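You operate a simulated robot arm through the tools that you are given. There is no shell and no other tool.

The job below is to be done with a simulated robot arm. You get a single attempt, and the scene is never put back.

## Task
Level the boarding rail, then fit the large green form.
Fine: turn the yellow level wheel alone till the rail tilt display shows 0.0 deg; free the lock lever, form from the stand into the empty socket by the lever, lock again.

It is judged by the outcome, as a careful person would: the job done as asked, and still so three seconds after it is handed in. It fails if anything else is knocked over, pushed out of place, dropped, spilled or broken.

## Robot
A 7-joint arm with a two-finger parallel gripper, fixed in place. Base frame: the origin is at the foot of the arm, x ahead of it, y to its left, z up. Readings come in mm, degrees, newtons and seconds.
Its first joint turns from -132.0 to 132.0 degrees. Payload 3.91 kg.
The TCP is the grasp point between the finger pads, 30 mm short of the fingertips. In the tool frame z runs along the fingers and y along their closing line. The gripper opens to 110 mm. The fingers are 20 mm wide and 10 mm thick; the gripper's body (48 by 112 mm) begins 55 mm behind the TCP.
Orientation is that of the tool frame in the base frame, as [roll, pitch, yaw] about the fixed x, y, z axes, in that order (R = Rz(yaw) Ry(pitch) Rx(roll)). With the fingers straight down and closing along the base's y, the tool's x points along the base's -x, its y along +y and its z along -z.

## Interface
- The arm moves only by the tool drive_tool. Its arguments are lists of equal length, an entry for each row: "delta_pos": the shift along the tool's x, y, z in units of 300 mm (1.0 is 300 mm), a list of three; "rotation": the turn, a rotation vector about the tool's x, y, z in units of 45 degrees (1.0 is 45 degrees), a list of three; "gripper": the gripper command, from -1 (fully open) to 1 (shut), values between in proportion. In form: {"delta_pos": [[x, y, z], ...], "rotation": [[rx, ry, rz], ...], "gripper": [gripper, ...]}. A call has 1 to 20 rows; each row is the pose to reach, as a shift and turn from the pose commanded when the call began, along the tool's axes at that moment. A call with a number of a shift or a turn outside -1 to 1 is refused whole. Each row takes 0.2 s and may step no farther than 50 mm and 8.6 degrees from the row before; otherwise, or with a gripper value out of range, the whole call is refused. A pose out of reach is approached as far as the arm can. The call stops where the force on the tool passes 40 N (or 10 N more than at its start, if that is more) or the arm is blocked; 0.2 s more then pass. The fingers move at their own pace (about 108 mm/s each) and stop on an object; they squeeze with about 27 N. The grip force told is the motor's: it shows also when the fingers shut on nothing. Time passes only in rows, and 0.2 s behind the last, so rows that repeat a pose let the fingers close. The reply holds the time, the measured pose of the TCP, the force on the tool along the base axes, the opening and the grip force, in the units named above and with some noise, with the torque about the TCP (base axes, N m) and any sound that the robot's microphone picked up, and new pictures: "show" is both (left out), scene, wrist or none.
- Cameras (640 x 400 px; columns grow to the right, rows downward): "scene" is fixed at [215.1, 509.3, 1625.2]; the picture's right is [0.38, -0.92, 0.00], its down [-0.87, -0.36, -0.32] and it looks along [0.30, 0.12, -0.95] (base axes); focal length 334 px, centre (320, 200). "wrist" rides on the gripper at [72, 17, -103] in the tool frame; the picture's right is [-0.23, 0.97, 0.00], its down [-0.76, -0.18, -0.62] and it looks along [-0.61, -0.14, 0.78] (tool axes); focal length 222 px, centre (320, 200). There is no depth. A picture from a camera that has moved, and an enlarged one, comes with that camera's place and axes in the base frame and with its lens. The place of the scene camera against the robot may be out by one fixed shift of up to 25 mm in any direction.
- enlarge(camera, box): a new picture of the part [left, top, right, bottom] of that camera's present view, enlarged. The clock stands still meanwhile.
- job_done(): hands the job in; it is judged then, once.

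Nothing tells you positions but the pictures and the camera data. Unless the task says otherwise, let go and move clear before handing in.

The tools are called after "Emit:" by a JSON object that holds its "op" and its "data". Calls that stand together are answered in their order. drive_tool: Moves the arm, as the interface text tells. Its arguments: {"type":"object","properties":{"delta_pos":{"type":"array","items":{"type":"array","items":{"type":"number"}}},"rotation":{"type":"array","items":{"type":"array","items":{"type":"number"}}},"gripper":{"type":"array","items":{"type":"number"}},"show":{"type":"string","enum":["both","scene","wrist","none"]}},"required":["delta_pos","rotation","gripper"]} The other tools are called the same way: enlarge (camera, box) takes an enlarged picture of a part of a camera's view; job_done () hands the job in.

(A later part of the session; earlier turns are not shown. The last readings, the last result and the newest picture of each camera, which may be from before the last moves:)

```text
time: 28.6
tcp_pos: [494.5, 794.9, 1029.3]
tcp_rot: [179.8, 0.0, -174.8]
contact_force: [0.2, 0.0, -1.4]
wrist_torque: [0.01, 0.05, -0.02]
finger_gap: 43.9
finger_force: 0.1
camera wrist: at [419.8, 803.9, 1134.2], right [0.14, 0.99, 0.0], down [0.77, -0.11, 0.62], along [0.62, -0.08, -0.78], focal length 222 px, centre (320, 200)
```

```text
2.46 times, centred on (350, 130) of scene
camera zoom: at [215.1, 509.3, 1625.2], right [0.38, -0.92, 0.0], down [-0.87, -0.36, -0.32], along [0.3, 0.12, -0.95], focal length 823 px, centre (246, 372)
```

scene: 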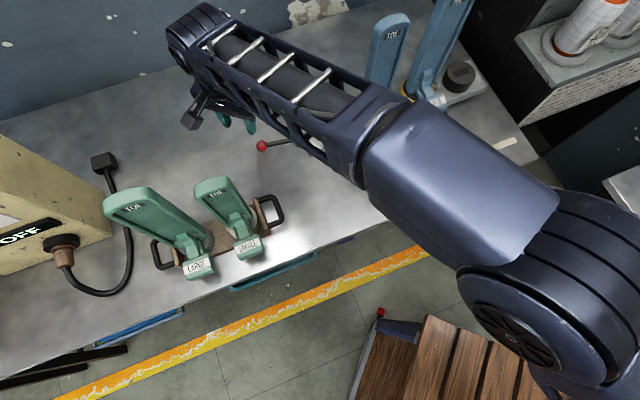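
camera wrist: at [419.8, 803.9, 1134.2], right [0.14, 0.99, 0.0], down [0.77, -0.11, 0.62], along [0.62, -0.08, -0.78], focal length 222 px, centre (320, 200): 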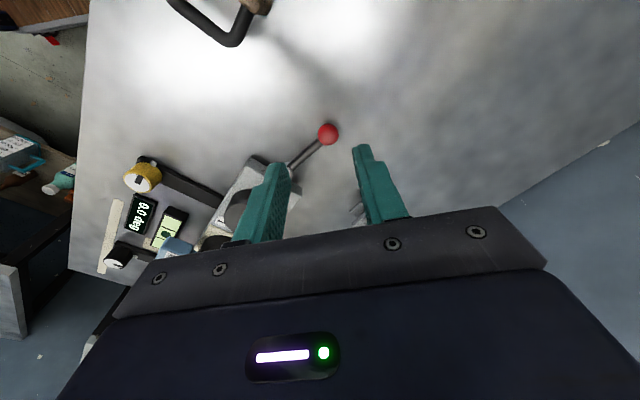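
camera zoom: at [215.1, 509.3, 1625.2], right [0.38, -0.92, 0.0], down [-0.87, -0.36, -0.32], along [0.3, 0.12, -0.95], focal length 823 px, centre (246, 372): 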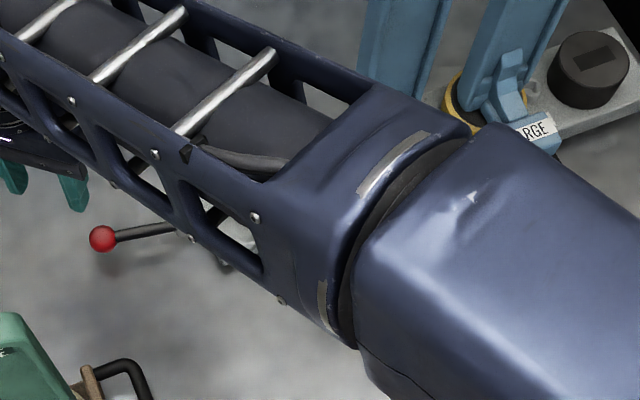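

The lever now points outward, about 80° from where it was, and the rail still reads 0.0. Next I'll look closely at the empty socket beside the lever.

Emit:
{"op": "drive_tool", "data": {"delta_pos": [[-0.053, -0.115, 0.026], [-0.107, -0.229, 0.052], [-0.16, -0.344, 0.078], [-0.214, -0.458, 0.104], [-0.267, -0.573, 0.13]], "rotation": [[0, 0, -0.177], [0, 0, -0.354], [0, 0, -0.531], [0, 0, -0.708], [0, 0, -0.885]], "gripper": [-0.2, -0.5, -0.8, -1, -1]}}

Emit:
{"op": "enlarge", "data": {"camera": "wrist", "box": [200, 60, 480, 235]}}

```text
time: 29.9
tcp_pos: [586.4, 632.3, 990.6]
tcp_rot: [179.8, 0.2, -134.7]
contact_force: [0.6, 0.5, -0.8]
wrist_torque: [-0.05, -0.06, 0.02]
finger_gap: 110.0
finger_force: 0.1
camera wrist: at [521.8, 591.5, 1094.7], right [-0.53, 0.85, 0.0], down [0.66, 0.41, 0.63], along [0.53, 0.33, -0.78], focal length 222 px, centre (320, 200)
```

scene: 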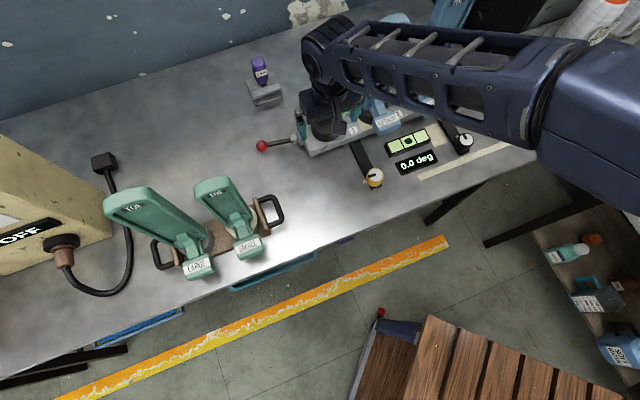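
wrist: 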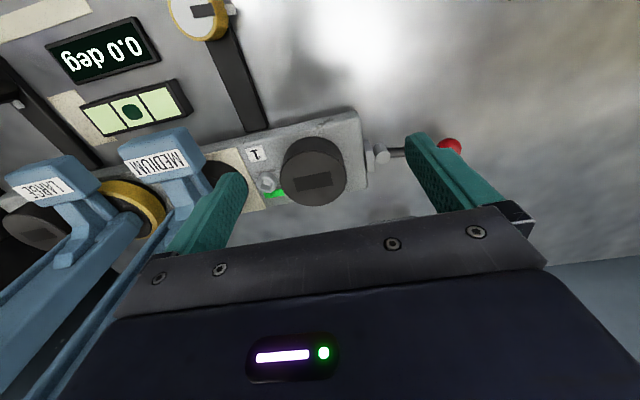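

```text
2.29 times, centred on (340, 148) of wrist
camera zoom: at [521.8, 591.5, 1094.7], right [-0.53, 0.85, 0.0], down [0.66, 0.41, 0.63], along [0.53, 0.33, -0.78], focal length 508 px, centre (274, 320)
```

zoom: 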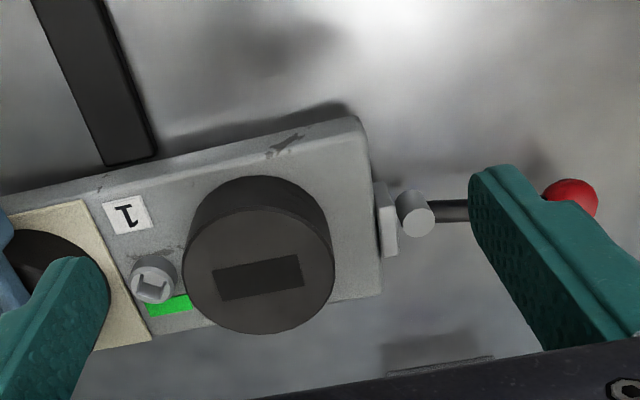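

Emit:
{"op": "drive_tool", "data": {"delta_pos": [[-0.028, 0.017, 0], [-0.056, 0.034, 0], [-0.084, 0.051, 0], [-0.112, 0.069, 0], [-0.14, 0.086, 0], [-0.169, 0.103, 0]], "rotation": [[0, 0, 0.167], [0, 0, 0.333], [0, 0, 0.5], [0, 0, 0.667], [0, 0, 0.833], [0, 0, 1.0]], "gripper": [-1, -1, -1, -1, -1, -1], "show": "wrist"}}

Emit:
{"op": "enlarge", "data": {"camera": "wrist", "box": [200, 60, 480, 235]}}

```text
time: 31.2
tcp_pos: [601.6, 688.5, 991.6]
tcp_rot: [179.8, 0.0, 179.9]
contact_force: [0.0, 0.3, 0.5]
wrist_torque: [0.01, -0.02, -0.01]
finger_gap: 110.0
finger_force: 0.0
camera wrist: at [528.2, 705.3, 1096.5], right [0.23, 0.97, 0.01], down [0.76, -0.18, 0.62], along [0.61, -0.14, -0.78], focal length 222 px, centre (320, 200)
```

wrist: 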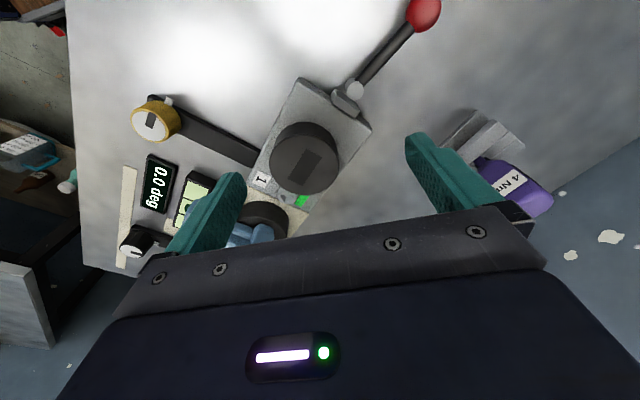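

```text
2.29 times, centred on (340, 148) of wrist
camera zoom: at [528.2, 705.3, 1096.5], right [0.23, 0.97, 0.01], down [0.76, -0.18, 0.62], along [0.61, -0.14, -0.78], focal length 508 px, centre (274, 320)
```

zoom: 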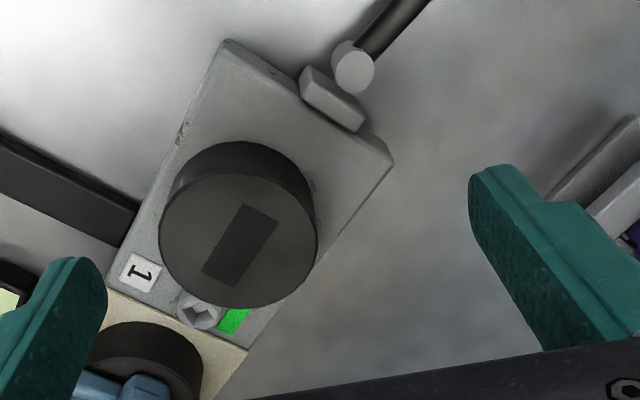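

The empty socket's slot is centred near (648.5, 661, 880), with its long side along the rail at 45°. Next I'll rise high above everything and travel over to look at the large green form on its stand.

Emit:
{"op": "drive_tool", "data": {"delta_pos": [[0, 0, -0.15], [0, 0, -0.3], [0.1, 0, -0.42], [0.22, 0, -0.52], [0.34, 0, -0.62], [0.46, 0, -0.72], [0.58, 0, -0.8], [0.7, 0, -0.88], [0.83, 0, -0.95], [0.97, 0, -0.95]], "rotation": [[0, 0, 0], [0, 0, 0], [0, 0, 0], [0, 0, 0], [0, 0, -0.16], [0, 0, -0.33], [0, 0, -0.5], [0, 0, -0.66], [0, 0, -0.83], [0, 0, -1.0]], "gripper": [-1, -1, -1, -1, -1, -1, -1, -1, -1, -1]}}

```text
time: 33.5
tcp_pos: [312.0, 685.4, 1276.0]
tcp_rot: [179.8, 0.1, -135.1]
contact_force: [1.3, 0.2, -0.1]
wrist_torque: [0.02, 0.02, 0.01]
finger_gap: 110.0
finger_force: 0.1
camera wrist: at [247.6, 645.8, 1380.4], right [-0.53, 0.85, 0.0], down [0.66, 0.41, 0.63], along [0.53, 0.33, -0.78], focal length 222 px, centre (320, 200)
```

scene: 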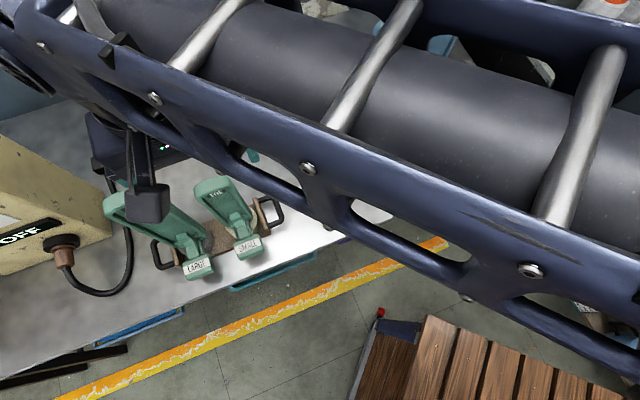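
wrist: 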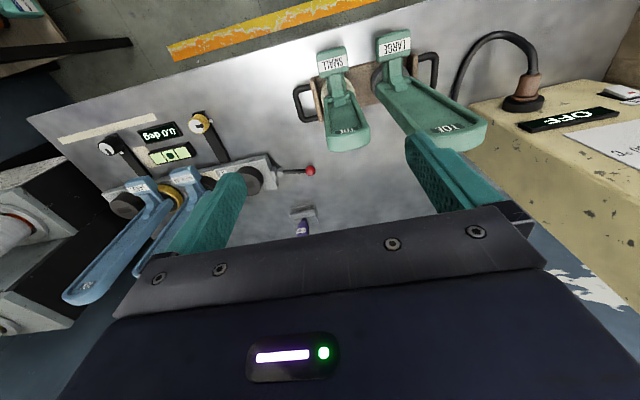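

Emit:
{"op": "enlarge", "data": {"camera": "wrist", "box": [290, 20, 500, 160]}}

Emit:
{"op": "enlarge", "data": {"camera": "wrist", "box": [50, 90, 330, 310]}}

```text
2.86 times, centred on (395, 90) of wrist
camera zoom: at [247.6, 645.8, 1380.4], right [-0.53, 0.85, 0.0], down [0.66, 0.41, 0.63], along [0.53, 0.33, -0.78], focal length 635 px, centre (106, 514)
```

zoom: 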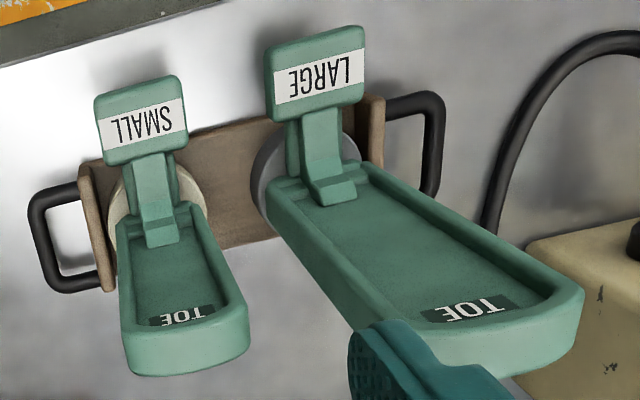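

```text
1.82 times, centred on (190, 200) of wrist
camera zoom: at [247.6, 645.8, 1380.4], right [-0.53, 0.85, 0.0], down [0.66, 0.41, 0.63], along [0.53, 0.33, -0.78], focal length 404 px, centre (556, 200)
```

zoom: 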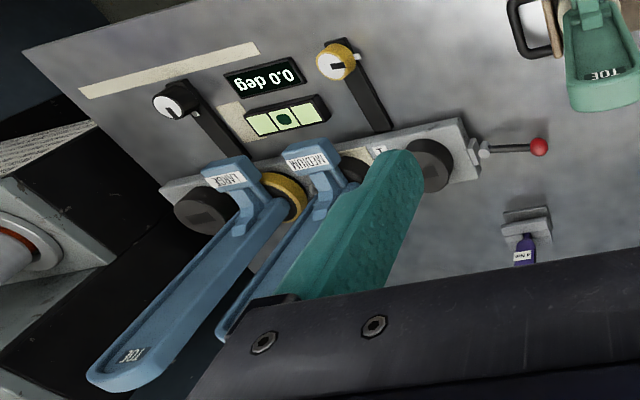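

The green form stands vertically with its handle block facing the operator, near (206, 781, 890), and its body near (249, 818). I'll move directly above it, staying high, to measure the top.

Emit:
{"op": "drive_tool", "data": {"delta_pos": [[-0.041, 0.115, 0], [-0.082, 0.23, 0], [-0.122, 0.346, 0], [-0.163, 0.461, 0]], "rotation": [[0, 0, 0], [0, 0, 0], [0, 0, 0], [0, 0, 0]], "gripper": [-1, -1, -1, -1]}}

Emit:
{"op": "enlarge", "data": {"camera": "wrist", "box": [200, 20, 440, 220]}}

```text
time: 34.5
tcp_pos: [250.7, 820.4, 1278.4]
tcp_rot: [179.8, 0.4, -135.0]
contact_force: [0.5, -0.7, 0.8]
wrist_torque: [0.06, 0.04, -0.01]
finger_gap: 109.9
finger_force: 0.1
camera wrist: at [185.8, 779.3, 1381.6], right [-0.53, 0.85, 0.0], down [0.66, 0.41, 0.63], along [0.53, 0.33, -0.78], focal length 222 px, centre (320, 200)
```

scene: 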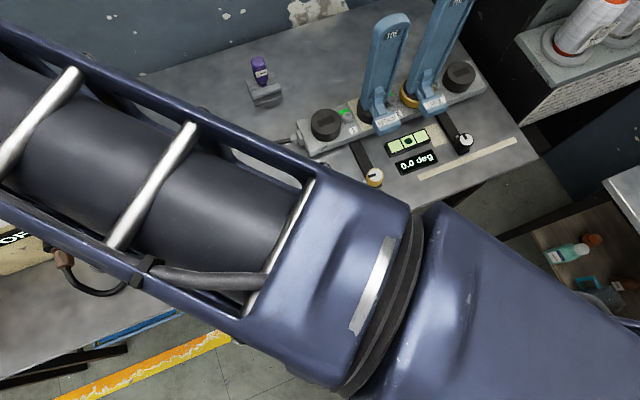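
wrist: 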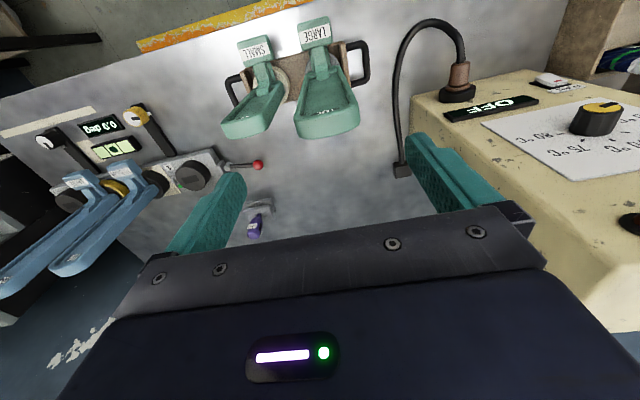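

```text
2.00 times, centred on (320, 120) of wrist
camera zoom: at [185.8, 779.3, 1381.6], right [-0.53, 0.85, 0.0], down [0.66, 0.41, 0.63], along [0.53, 0.33, -0.78], focal length 444 px, centre (320, 360)
```

zoom: 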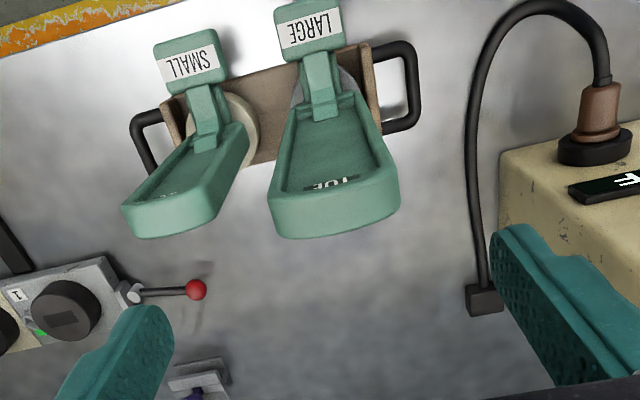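

The form's top is around z ≈ 1145 and roughly 70 mm wide. I'll step back toward the operator side and lower to inspect its base and handle.

Emit:
{"op": "drive_tool", "data": {"delta_pos": [[0.145, 0.028, 0], [0.289, 0.055, 0], [0.434, 0.083, 0], [0.434, 0.083, 0.15], [0.434, 0.083, 0.3], [0.434, 0.083, 0.45], [0.434, 0.083, 0.6], [0.434, 0.083, 0.75], [0.434, 0.083, 0.88]], "rotation": [[0, 0, 0], [0, 0, 0], [0, 0, 0], [0, 0, 0], [0, 0, 0], [0, 0, 0], [0, 0, 0], [0, 0, 0], [0, 0, 0]], "gripper": [-1, -1, -1, -1, -1, -1, -1, -1, -1]}}

Emit:
{"op": "enlarge", "data": {"camera": "wrist", "box": [200, 60, 480, 235]}}

```text
time: 36.5
tcp_pos: [138.7, 746.4, 1013.6]
tcp_rot: [179.8, 0.3, -134.9]
contact_force: [-0.9, 0.1, -0.2]
wrist_torque: [-0.01, 0.0, 0.01]
finger_gap: 110.1
finger_force: 0.2
camera wrist: at [75.0, 707.0, 1118.0], right [-0.53, 0.85, 0.0], down [0.66, 0.41, 0.63], along [0.53, 0.33, -0.78], focal length 222 px, centre (320, 200)
```

scene: 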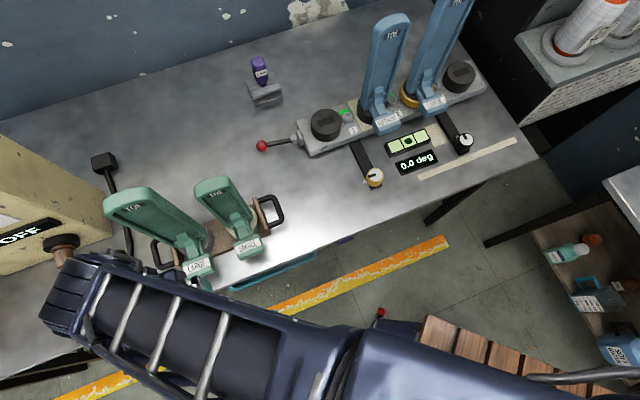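
wrist: 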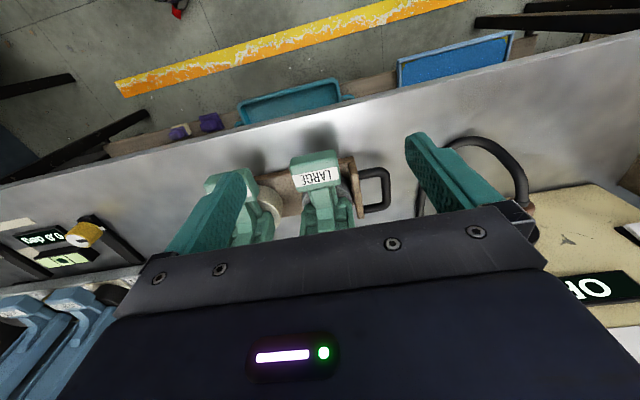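

```text
2.29 times, centred on (340, 148) of wrist
camera zoom: at [75.0, 707.0, 1118.0], right [-0.53, 0.85, 0.0], down [0.66, 0.41, 0.63], along [0.53, 0.33, -0.78], focal length 508 px, centre (274, 320)
```

zoom: 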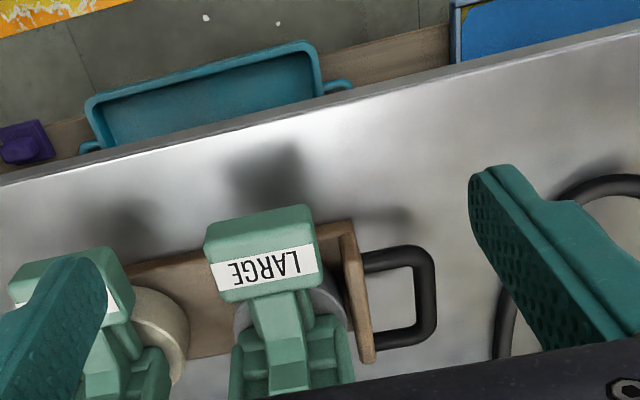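

Before lifting anything, I'll check that the arm can reach the socket's radius (about 936 mm) at carrying height. I'll rise, move radially outward above the form, and look down from there.

Emit:
{"op": "drive_tool", "data": {"delta_pos": [[0, 0, -0.15], [0, 0, -0.3], [0, 0, -0.45], [0, 0, -0.6], [0, 0, -0.75], [0, 0, -0.88], [-0.133, 0.007, -0.88], [-0.267, 0.013, -0.88], [-0.4, 0.02, -0.88], [-0.533, 0.027, -0.88], [-0.667, 0.033, -0.88], [-0.667, 0.033, -0.76], [-0.667, 0.033, -0.65]], "rotation": [[0, 0, 0], [0, 0, 0], [0, 0, 0], [0, 0, 0], [0, 0, 0], [0, 0, 0], [0, 0, 0], [0, 0, 0], [0, 0, 0], [0, 0, 0], [0, 0, 0], [0, 0, 0], [0, 0, 0]], "gripper": [-1, -1, -1, -1, -1, -1, -1, -1, -1, -1, -1, -1, -1]}}

Emit:
{"op": "enlarge", "data": {"camera": "wrist", "box": [180, 20, 460, 195]}}

```text
time: 39.2
tcp_pos: [271.6, 891.3, 1207.2]
tcp_rot: [179.8, 0.3, -135.0]
contact_force: [0.6, -0.6, 1.2]
wrist_torque: [0.06, 0.01, -0.03]
finger_gap: 110.2
finger_force: 0.1
out of reach, approached as far as the arm can: row 11, 12, 13
camera wrist: at [207.3, 851.1, 1311.0], right [-0.53, 0.85, 0.0], down [0.66, 0.41, 0.63], along [0.53, 0.33, -0.78], focal length 222 px, centre (320, 200)
```

scene: 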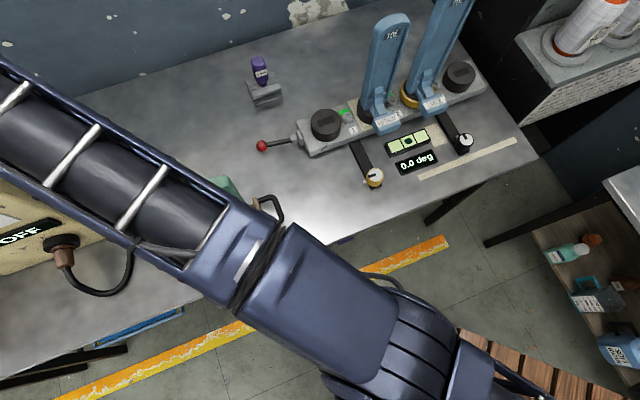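
wrist: 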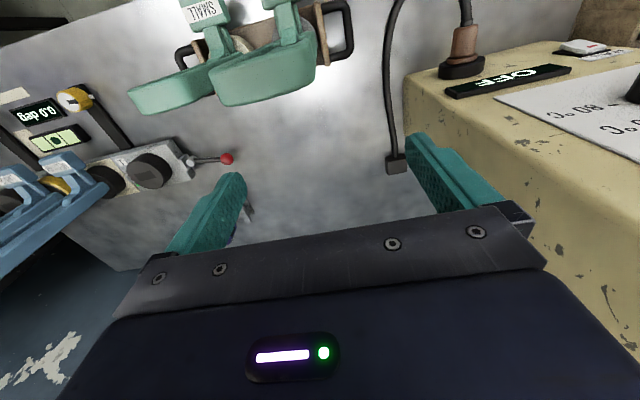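

```text
2.29 times, centred on (320, 108) of wrist
camera zoom: at [207.3, 851.1, 1311.0], right [-0.53, 0.85, 0.0], down [0.66, 0.41, 0.63], along [0.53, 0.33, -0.78], focal length 508 px, centre (320, 411)
```

zoom: 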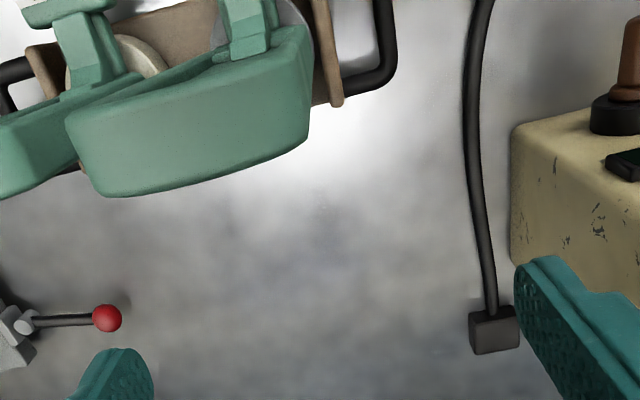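

Reach at this height tops out at about 932 mm and gets better lower down, so I'll approach the socket at or below about z = 1150. I'm moving to hover centred over the large form's top to check alignment.

Emit:
{"op": "drive_tool", "data": {"delta_pos": [[0.09, -0.05, 0], [0.179, -0.1, 0]], "rotation": [[0, 0, 0], [0, 0, 0]], "gripper": [-1, -1], "show": "wrist"}}

Emit:
{"op": "enlarge", "data": {"camera": "wrist", "box": [180, 60, 460, 235]}}

```text
time: 39.9
tcp_pos: [256.2, 832.4, 1203.3]
tcp_rot: [179.8, 0.2, -135.0]
contact_force: [0.1, -1.0, -0.6]
wrist_torque: [-0.02, 0.03, -0.01]
finger_gap: 109.9
finger_force: 0.1
camera wrist: at [190.9, 791.9, 1308.4], right [-0.53, 0.85, 0.0], down [0.66, 0.41, 0.63], along [0.53, 0.33, -0.78], focal length 222 px, centre (320, 200)
```

wrist: 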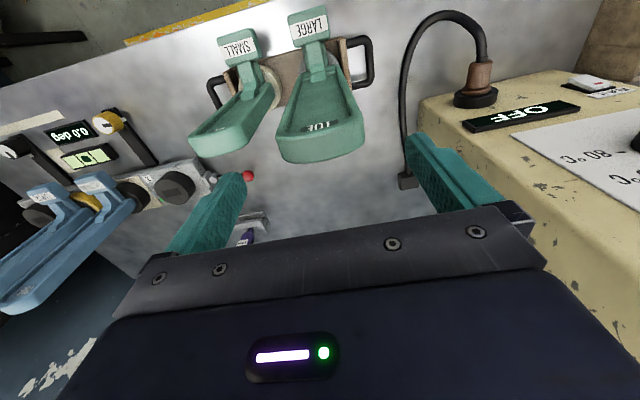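

```text
2.29 times, centred on (320, 148) of wrist
camera zoom: at [190.9, 791.9, 1308.4], right [-0.53, 0.85, 0.0], down [0.66, 0.41, 0.63], along [0.53, 0.33, -0.78], focal length 508 px, centre (320, 320)
```

zoom: 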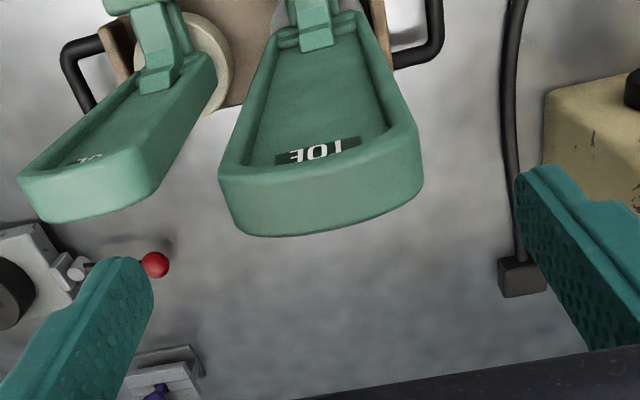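

The gripper is centred over the form to within about 2 mm, and the small form sits about 117 mm away, so the fingers will clear it. Lowering now with the fingers open about 92 mm.

Emit:
{"op": "drive_tool", "data": {"delta_pos": [[0, 0.002, 0.08], [0, 0.004, 0.16], [0, 0.005, 0.22], [0, 0.005, 0.26]], "rotation": [[0, 0, 0], [0, 0, 0], [0, 0, 0], [0, 0, 0]], "gripper": [-0.67, -0.67, -0.67, -0.67]}}

Emit:
{"op": "enlarge", "data": {"camera": "wrist", "box": [180, 60, 460, 235]}}

```text
time: 40.9
tcp_pos: [254.4, 832.0, 1126.4]
tcp_rot: [179.8, 0.2, -135.0]
contact_force: [0.7, 0.6, 0.4]
wrist_torque: [0.0, -0.01, 0.01]
finger_gap: 92.1
finger_force: 0.0
camera wrist: at [189.6, 792.7, 1231.4], right [-0.53, 0.85, 0.0], down [0.66, 0.41, 0.63], along [0.53, 0.33, -0.78], focal length 222 px, centre (320, 200)
```

scene: 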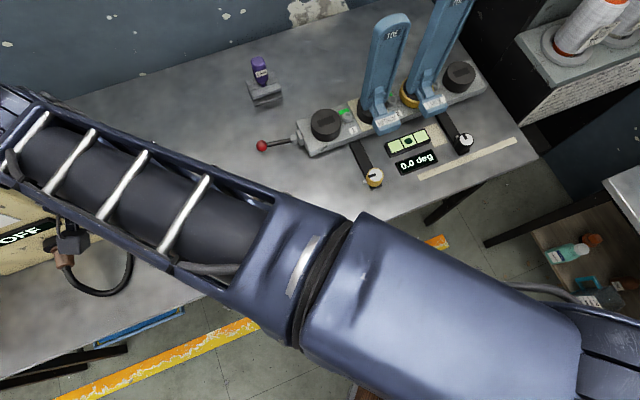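
wrist: 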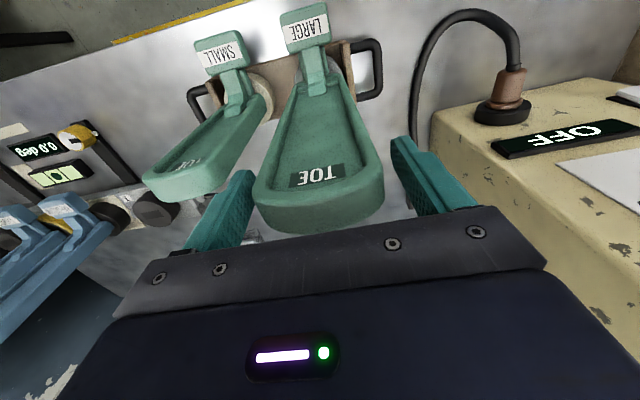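

```text
2.29 times, centred on (320, 148) of wrist
camera zoom: at [189.6, 792.7, 1231.4], right [-0.53, 0.85, 0.0], down [0.66, 0.41, 0.63], along [0.53, 0.33, -0.78], focal length 508 px, centre (320, 320)
```

zoom: 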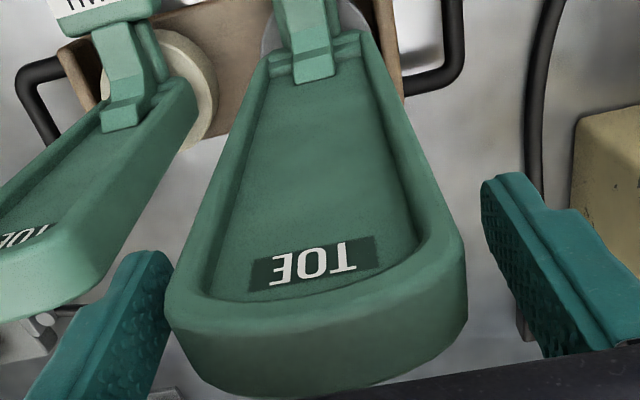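

Emit:
{"op": "drive_tool", "data": {"delta_pos": [[0, 0, 0.03], [0, 0, 0.058], [0, 0, 0.058]], "rotation": [[0, 0, 0], [0, 0, 0], [0, 0, 0]], "gripper": [-0.67, -0.67, -0.5], "show": "wrist"}}

```text
time: 41.6
tcp_pos: [253.5, 832.4, 1111.0]
tcp_rot: [179.9, 0.2, -135.0]
contact_force: [0.2, -1.0, -0.2]
wrist_torque: [-0.01, 0.03, 0.0]
finger_gap: 82.3
finger_force: 0.1
camera wrist: at [189.1, 792.9, 1215.1], right [-0.53, 0.85, 0.0], down [0.66, 0.41, 0.63], along [0.53, 0.33, -0.78], focal length 222 px, centre (320, 200)
```

wrist: 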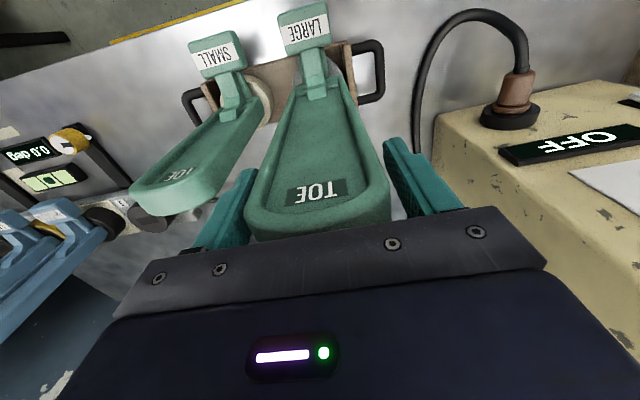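

The plate sits slightly toward the left finger, so I'll shift about 3.5 mm that way and then close gently.

Emit:
{"op": "drive_tool", "data": {"delta_pos": [[0, -0.0115, 0], [0, -0.0115, 0], [0, -0.0115, 0]], "rotation": [[0, 0, 0], [0, 0, 0], [0, 0, 0]], "gripper": [-0.5, -0.38, -0.38], "show": "wrist"}}

Emit:
{"op": "enlarge", "data": {"camera": "wrist", "box": [200, 130, 440, 250]}}

```text
time: 42.5
tcp_pos: [257.4, 831.0, 1111.4]
tcp_rot: [179.8, 0.2, -134.9]
contact_force: [-0.8, 0.2, -0.6]
wrist_torque: [0.01, -0.02, 0.0]
finger_gap: 75.8
finger_force: 0.0
camera wrist: at [191.7, 790.6, 1215.2], right [-0.53, 0.85, 0.0], down [0.66, 0.41, 0.63], along [0.53, 0.33, -0.78], focal length 222 px, centre (320, 200)
```

wrist: 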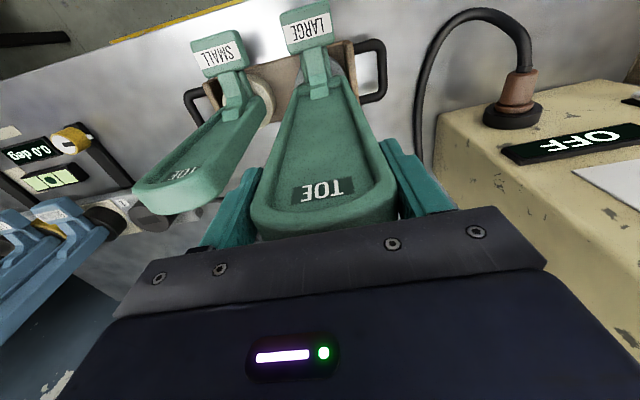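

```text
2.67 times, centred on (320, 190) of wrist
camera zoom: at [191.7, 790.6, 1215.2], right [-0.53, 0.85, 0.0], down [0.66, 0.41, 0.63], along [0.53, 0.33, -0.78], focal length 592 px, centre (320, 227)
```

zoom: 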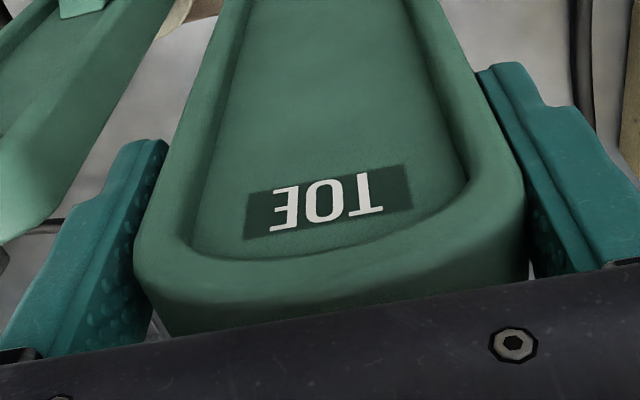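

Both gaps now look even and no force is showing. Closing on the form.

Emit:
{"op": "drive_tool", "data": {"delta_pos": [[0, 0, 0], [0, 0, 0], [0, 0, 0]], "rotation": [[0, 0, 0], [0, 0, 0], [0, 0, 0]], "gripper": [1, 1, 1], "show": "wrist"}}

```text
time: 43.2
tcp_pos: [255.8, 830.2, 1110.6]
tcp_rot: [179.9, 0.1, -134.9]
contact_force: [-0.7, 0.9, 1.2]
wrist_torque: [0.23, 0.17, -0.04]
finger_gap: 69.7
finger_force: 27.4
camera wrist: at [191.5, 790.6, 1215.3], right [-0.53, 0.85, 0.0], down [0.66, 0.41, 0.63], along [0.53, 0.33, -0.78], focal length 222 px, centre (320, 200)
```

wrist: 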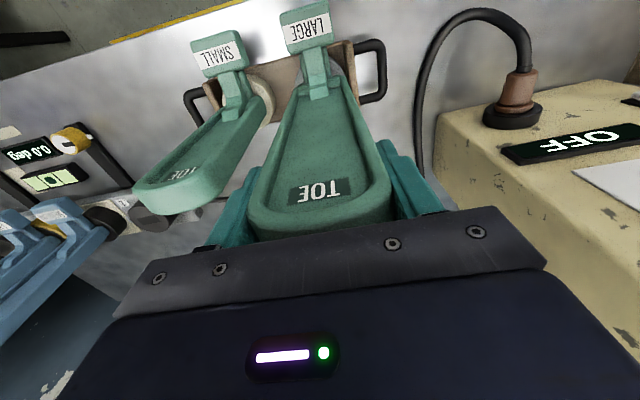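

The form is gripped at 69.7 mm with almost no side load. I'll lift slowly and straight up to start with, and check that only the form comes up.

Emit:
{"op": "drive_tool", "data": {"delta_pos": [[0, 0, -0.02], [0, 0, -0.045], [0, 0, -0.07], [0, 0, -0.1]], "rotation": [[0, 0, 0], [0, 0, 0], [0, 0, 0], [0, 0, 0]], "gripper": [1, 1, 1, 1]}}

```text
time: 44.2
tcp_pos: [255.8, 830.5, 1141.7]
tcp_rot: [179.8, 0.2, -135.1]
contact_force: [0.2, -0.6, -5.3]
wrist_torque: [0.05, -0.02, 0.03]
finger_gap: 70.0
finger_force: 26.9
camera wrist: at [192.0, 790.5, 1245.8], right [-0.53, 0.85, 0.0], down [0.66, 0.41, 0.63], along [0.53, 0.33, -0.78], focal length 222 px, centre (320, 200)
```

scene: 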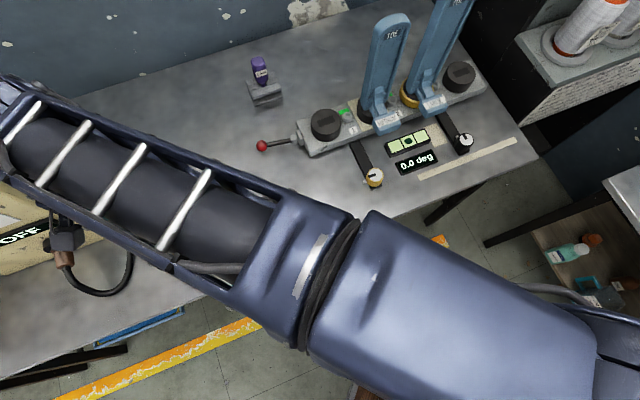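
wrist: 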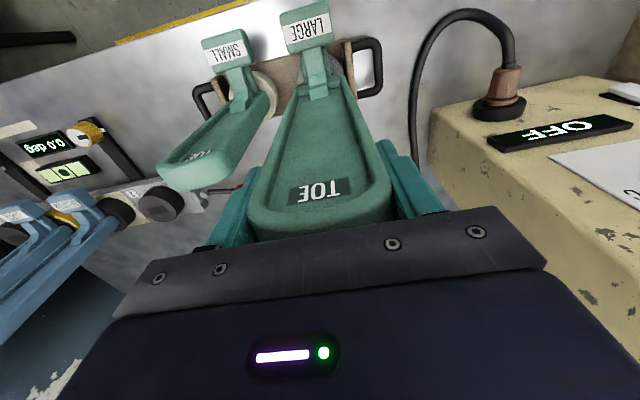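

The form rises cleanly, weighing about 5.5 N. I'll keep lifting, then draw it back toward the operator side to clear the small form and expose the empty stand socket.

Emit:
{"op": "drive_tool", "data": {"delta_pos": [[0, 0, -0.08], [0, 0, -0.16], [0, 0, -0.23], [0.1, 0, -0.23], [0.2, 0, -0.23], [0.32, 0, -0.23], [0.44, 0, -0.23], [0.54, 0, -0.23], [0.6, 0, -0.23]], "rotation": [[0, 0, 0], [0, 0, 0], [0, 0, 0], [0, 0, 0], [0, 0, 0], [0, 0, 0], [0, 0, 0], [0, 0, 0], [0, 0, 0]], "gripper": [1, 1, 1, 1, 1, 1, 1, 1, 1]}}

```text
time: 46.2
tcp_pos: [131.4, 700.7, 1207.5]
tcp_rot: [179.8, 0.2, -135.0]
contact_force: [-0.1, 0.3, -4.8]
wrist_torque: [0.06, -0.04, 0.04]
finger_gap: 70.1
finger_force: 27.4
camera wrist: at [66.4, 660.9, 1312.9], right [-0.53, 0.85, 0.0], down [0.66, 0.41, 0.63], along [0.53, 0.33, -0.78], focal length 222 px, centre (320, 200)
```

scene: 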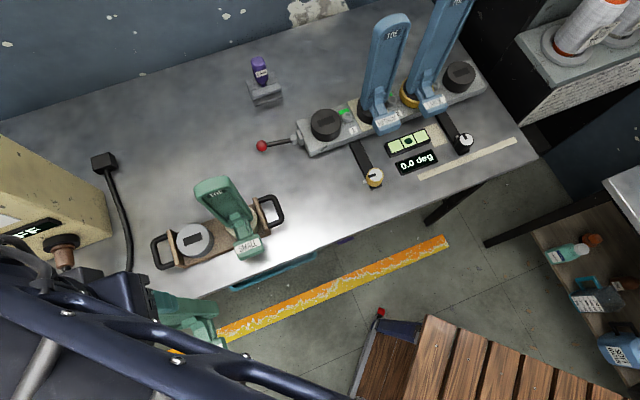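
wrist: 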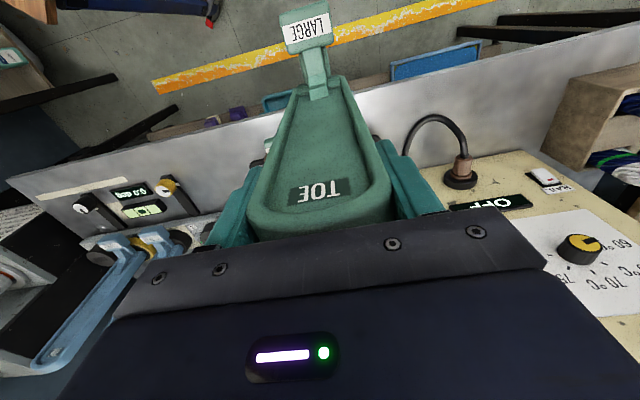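

The stand's empty socket is visible to the fixed camera now. I'll zoom on it and on the target socket so the same camera can give me the exact transfer vector.

Emit:
{"op": "enlarge", "data": {"camera": "scene", "box": [150, 210, 230, 260]}}

Emit:
{"op": "enlarge", "data": {"camera": "scene", "box": [290, 95, 370, 145]}}

Emit:
{"op": "enlarge", "data": {"camera": "scene", "box": [110, 260, 270, 360]}}

```text
8.00 times, centred on (190, 235) of scene
camera zoom: at [215.1, 509.3, 1625.2], right [0.38, -0.92, 0.0], down [-0.87, -0.36, -0.32], along [0.3, 0.12, -0.95], focal length 2675 px, centre (1360, -80)
```

zoom: 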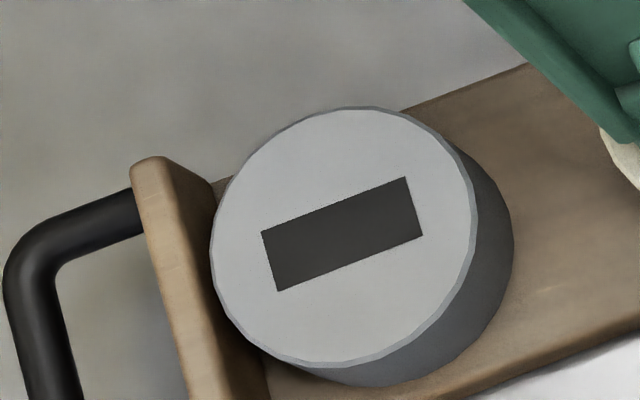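

```text
8.00 times, centred on (330, 120) of scene
camera zoom: at [215.1, 509.3, 1625.2], right [0.38, -0.92, 0.0], down [-0.87, -0.36, -0.32], along [0.3, 0.12, -0.95], focal length 2675 px, centre (240, 840)
```

zoom: 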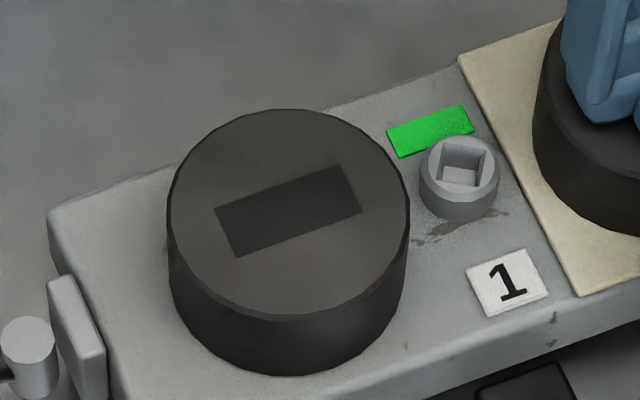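

```text
4.00 times, centred on (190, 310) of scene
camera zoom: at [215.1, 509.3, 1625.2], right [0.38, -0.92, 0.0], down [-0.87, -0.36, -0.32], along [0.3, 0.12, -0.95], focal length 1338 px, centre (840, -240)
```

zoom: 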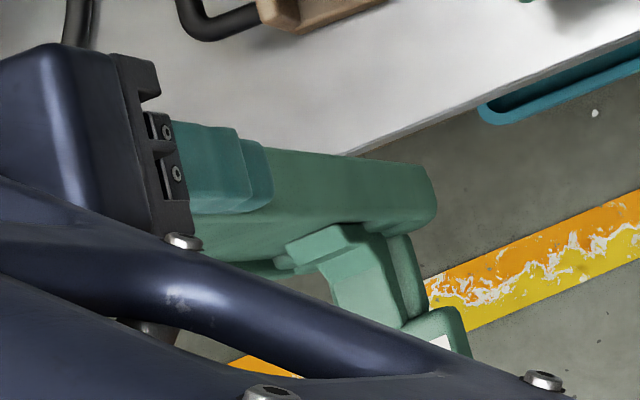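

Emit:
{"op": "enlarge", "data": {"camera": "scene", "box": [160, 280, 240, 350]}}

Emit:
{"op": "enlarge", "data": {"camera": "wrist", "box": [240, 0, 400, 120]}}

```text
5.71 times, centred on (200, 315) of scene
camera zoom: at [215.1, 509.3, 1625.2], right [0.38, -0.92, 0.0], down [-0.87, -0.36, -0.32], along [0.3, 0.12, -0.95], focal length 1911 px, centre (1006, -457)
```

zoom: 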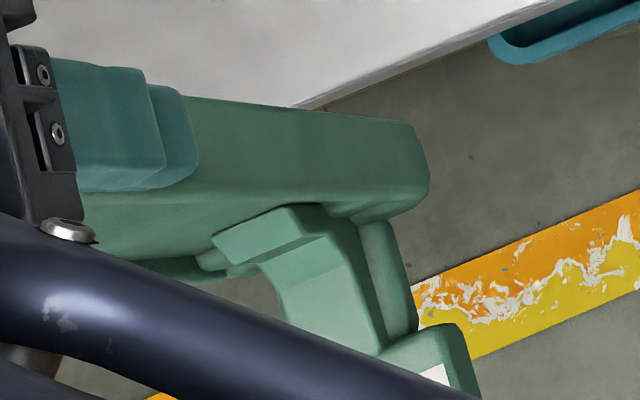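

```text
3.33 times, centred on (320, 60) of wrist
camera zoom: at [66.4, 660.9, 1312.9], right [-0.53, 0.85, 0.0], down [0.66, 0.41, 0.63], along [0.53, 0.33, -0.78], focal length 740 px, centre (320, 667)
```

zoom: 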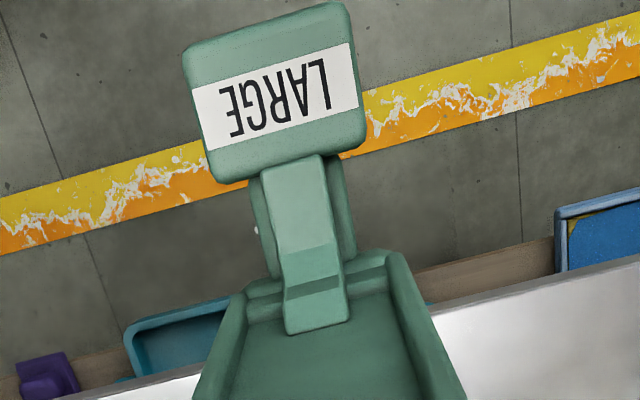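

The stand slot sits directly under where I gripped, so the form's tongue is centred beneath the plate. I'll carry the form along the front, clear of the small form, and re-measure the stand slot with the wrist camera on the way.

Emit:
{"op": "drive_tool", "data": {"delta_pos": [[-0.01, -0.12, 0], [-0.03, -0.25, 0], [-0.06, -0.38, 0], [-0.09, -0.51, 0], [-0.12, -0.64, 0], [-0.155, -0.77, 0], [-0.184, -0.903, 0]], "rotation": [[0, 0, 0], [0, 0, 0], [0, 0, 0], [0, 0, 0], [0, 0, 0], [0, 0, 0], [0, 0, 0]], "gripper": [1, 1, 1, 1, 1, 1, 1]}}

Emit:
{"op": "enlarge", "data": {"camera": "wrist", "box": [430, 80, 510, 140]}}

Emit:
{"op": "enlarge", "data": {"camera": "scene", "box": [280, 100, 480, 260]}}

```text
time: 47.9
tcp_pos: [362.1, 551.6, 1207.2]
tcp_rot: [179.8, 0.2, -135.0]
contact_force: [-0.5, 0.7, -3.7]
wrist_torque: [0.02, -0.04, 0.01]
finger_gap: 69.9
finger_force: 27.1
camera wrist: at [298.3, 511.4, 1312.0], right [-0.53, 0.85, 0.0], down [0.66, 0.41, 0.63], along [0.53, 0.33, -0.78], focal length 222 px, centre (320, 200)
```

scene: 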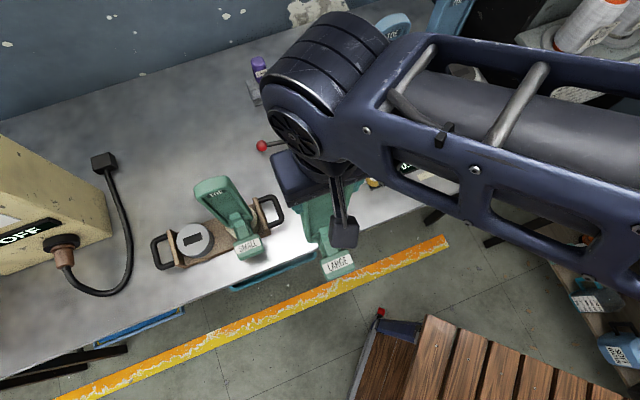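
wrist: 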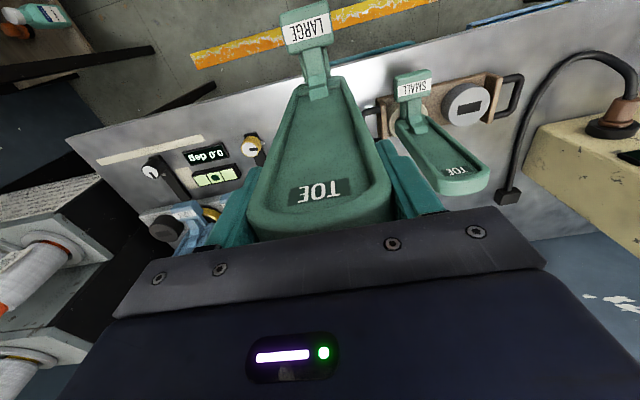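

```text
6.67 times, centred on (470, 110) of wrist
camera zoom: at [298.3, 511.4, 1312.0], right [-0.53, 0.85, 0.0], down [0.66, 0.41, 0.63], along [0.53, 0.33, -0.78], focal length 1481 px, centre (-680, 800)
```

zoom: 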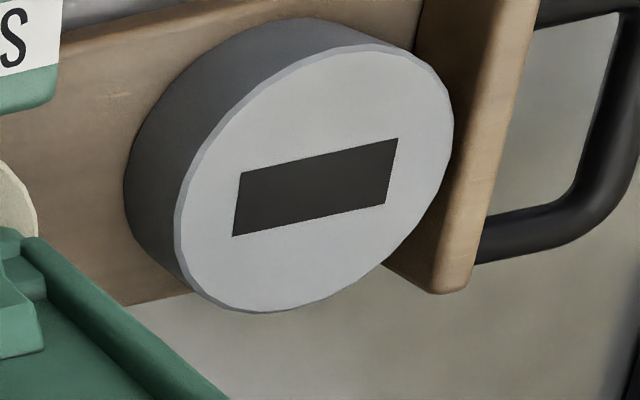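

```text
2.50 times, centred on (380, 180) of scene
camera zoom: at [215.1, 509.3, 1625.2], right [0.38, -0.92, 0.0], down [-0.87, -0.36, -0.32], along [0.3, 0.12, -0.95], focal length 836 px, centre (170, 250)
```

zoom: 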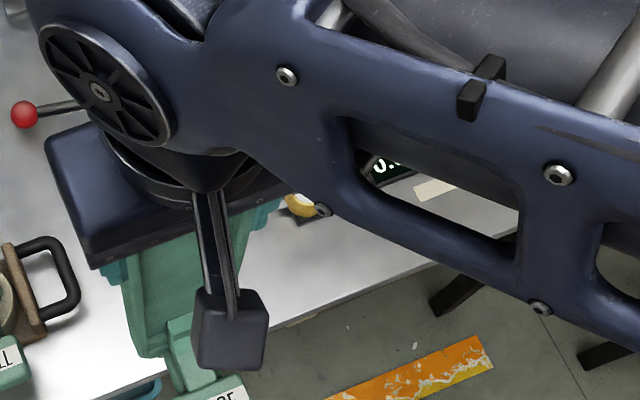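

The stand slot comes out at (254.2, 829.5), exactly beneath my grip point. I'll measure the target socket the same way, by moving along the front of the rail and viewing it in the same part of the wrist image.

Emit:
{"op": "drive_tool", "data": {"delta_pos": [[-0.02, -0.14, 0], [-0.04, -0.28, 0], [-0.06, -0.42, 0], [-0.085, -0.56, 0], [-0.11, -0.7, 0], [-0.14, -0.84, 0], [-0.17, -0.98, 0]], "rotation": [[0, 0, 0], [0, 0, 0], [0, 0, 0], [0, 0, 0], [0, 0, 0], [0, 0, 0], [0, 0, 0]], "gripper": [1, 1, 1, 1, 1, 1, 1]}}

```text
time: 49.5
tcp_pos: [603.7, 381.2, 1208.0]
tcp_rot: [179.8, 0.3, -134.9]
contact_force: [-0.7, 0.3, -2.5]
wrist_torque: [0.0, -0.08, -0.03]
finger_gap: 69.9
finger_force: 27.4
camera wrist: at [540.2, 341.0, 1311.7], right [-0.53, 0.85, 0.0], down [0.66, 0.41, 0.63], along [0.53, 0.33, -0.78], focal length 222 px, centre (320, 200)
```

scene: 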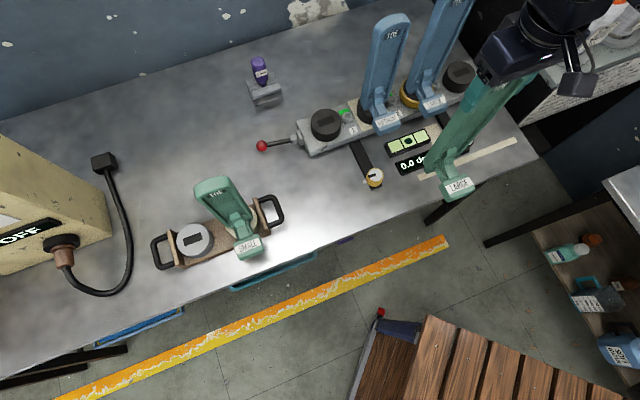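
wrist: 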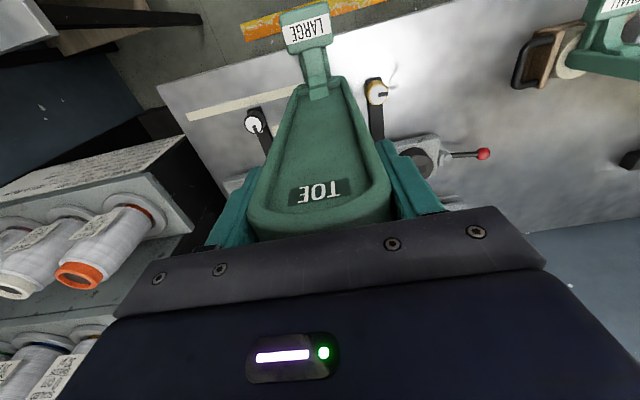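

Emit:
{"op": "drive_tool", "data": {"delta_pos": [[-0.025, -0.145, 0], [-0.05, -0.29, 0], [-0.076, -0.435, 0]], "rotation": [[0, 0, 0], [0, 0, 0], [0, 0, 0]], "gripper": [1, 1, 1]}}

Emit:
{"op": "enlarge", "data": {"camera": "wrist", "box": [430, 110, 530, 180]}}

Emit:
{"op": "enlarge", "data": {"camera": "scene", "box": [400, 60, 560, 200]}}

```text
time: 50.2
tcp_pos: [711.9, 304.3, 1207.4]
tcp_rot: [179.9, 0.3, -135.0]
contact_force: [-0.5, 1.3, -4.1]
wrist_torque: [0.1, -0.03, -0.03]
finger_gap: 69.8
finger_force: 26.7
camera wrist: at [648.2, 263.5, 1311.4], right [-0.53, 0.85, 0.0], down [0.66, 0.41, 0.63], along [0.53, 0.33, -0.78], focal length 222 px, centre (320, 200)
```

scene: 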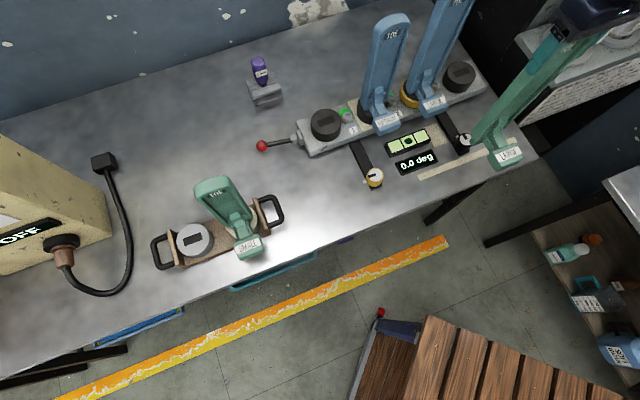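
wrist: 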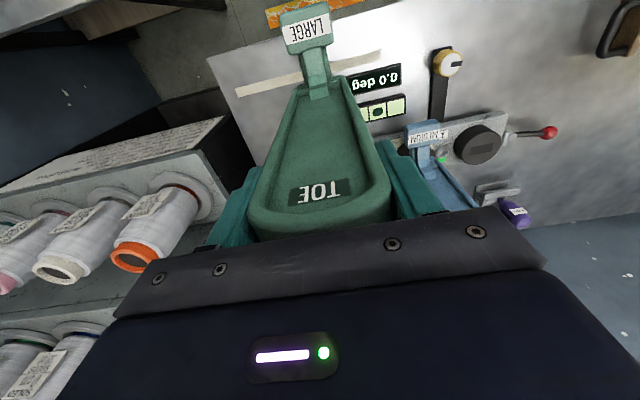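

```text
5.71 times, centred on (480, 145) of wrist
camera zoom: at [648.2, 263.5, 1311.4], right [-0.53, 0.85, 0.0], down [0.66, 0.41, 0.63], along [0.53, 0.33, -0.78], focal length 1269 px, centre (-594, 514)
```

zoom: 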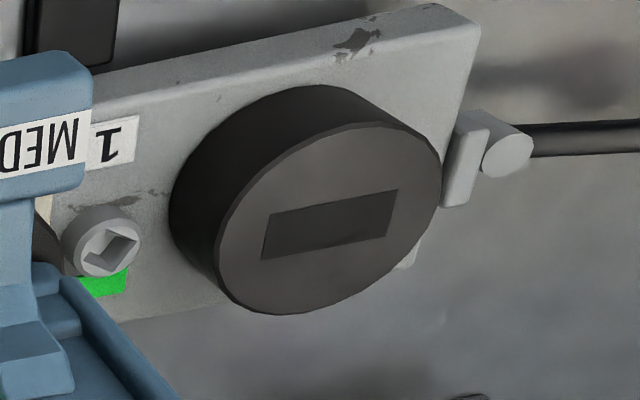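

```text
2.86 times, centred on (480, 130) of scene
camera zoom: at [215.1, 509.3, 1625.2], right [0.38, -0.92, 0.0], down [-0.87, -0.36, -0.32], along [0.3, 0.12, -0.95], focal length 955 px, centre (-137, 400)
```

zoom: 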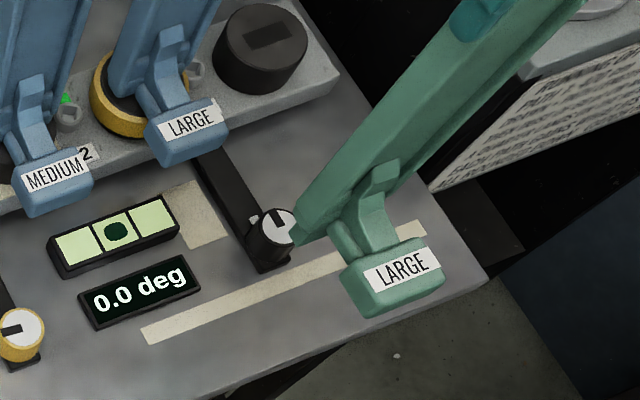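

Emit:
{"op": "enlarge", "data": {"camera": "scene", "box": [460, 115, 530, 175]}}

Emit:
{"op": "enlarge", "data": {"camera": "wrist", "box": [250, 0, 370, 110]}}

```text
6.67 times, centred on (495, 145) of scene
camera zoom: at [215.1, 509.3, 1625.2], right [0.38, -0.92, 0.0], down [-0.87, -0.36, -0.32], along [0.3, 0.12, -0.95], focal length 2229 px, centre (-847, 567)
```

zoom: 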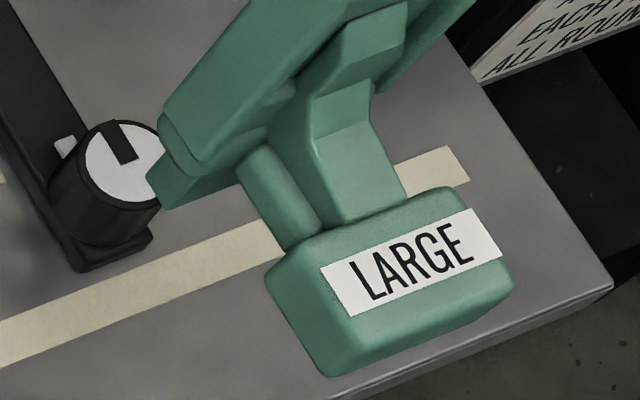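

```text
3.64 times, centred on (310, 55) of wrist
camera zoom: at [648.2, 263.5, 1311.4], right [-0.53, 0.85, 0.0], down [0.66, 0.41, 0.63], along [0.53, 0.33, -0.78], focal length 808 px, centre (356, 727)
```

zoom: 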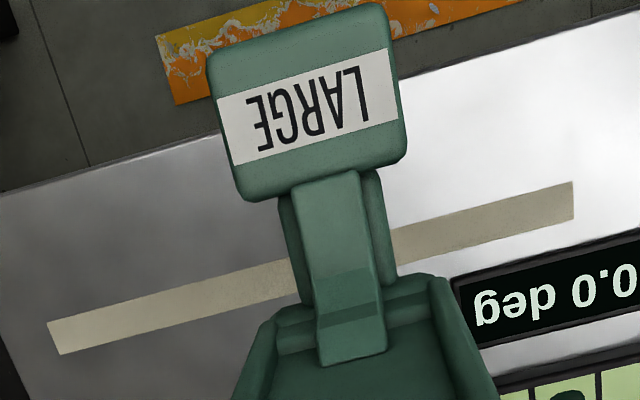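

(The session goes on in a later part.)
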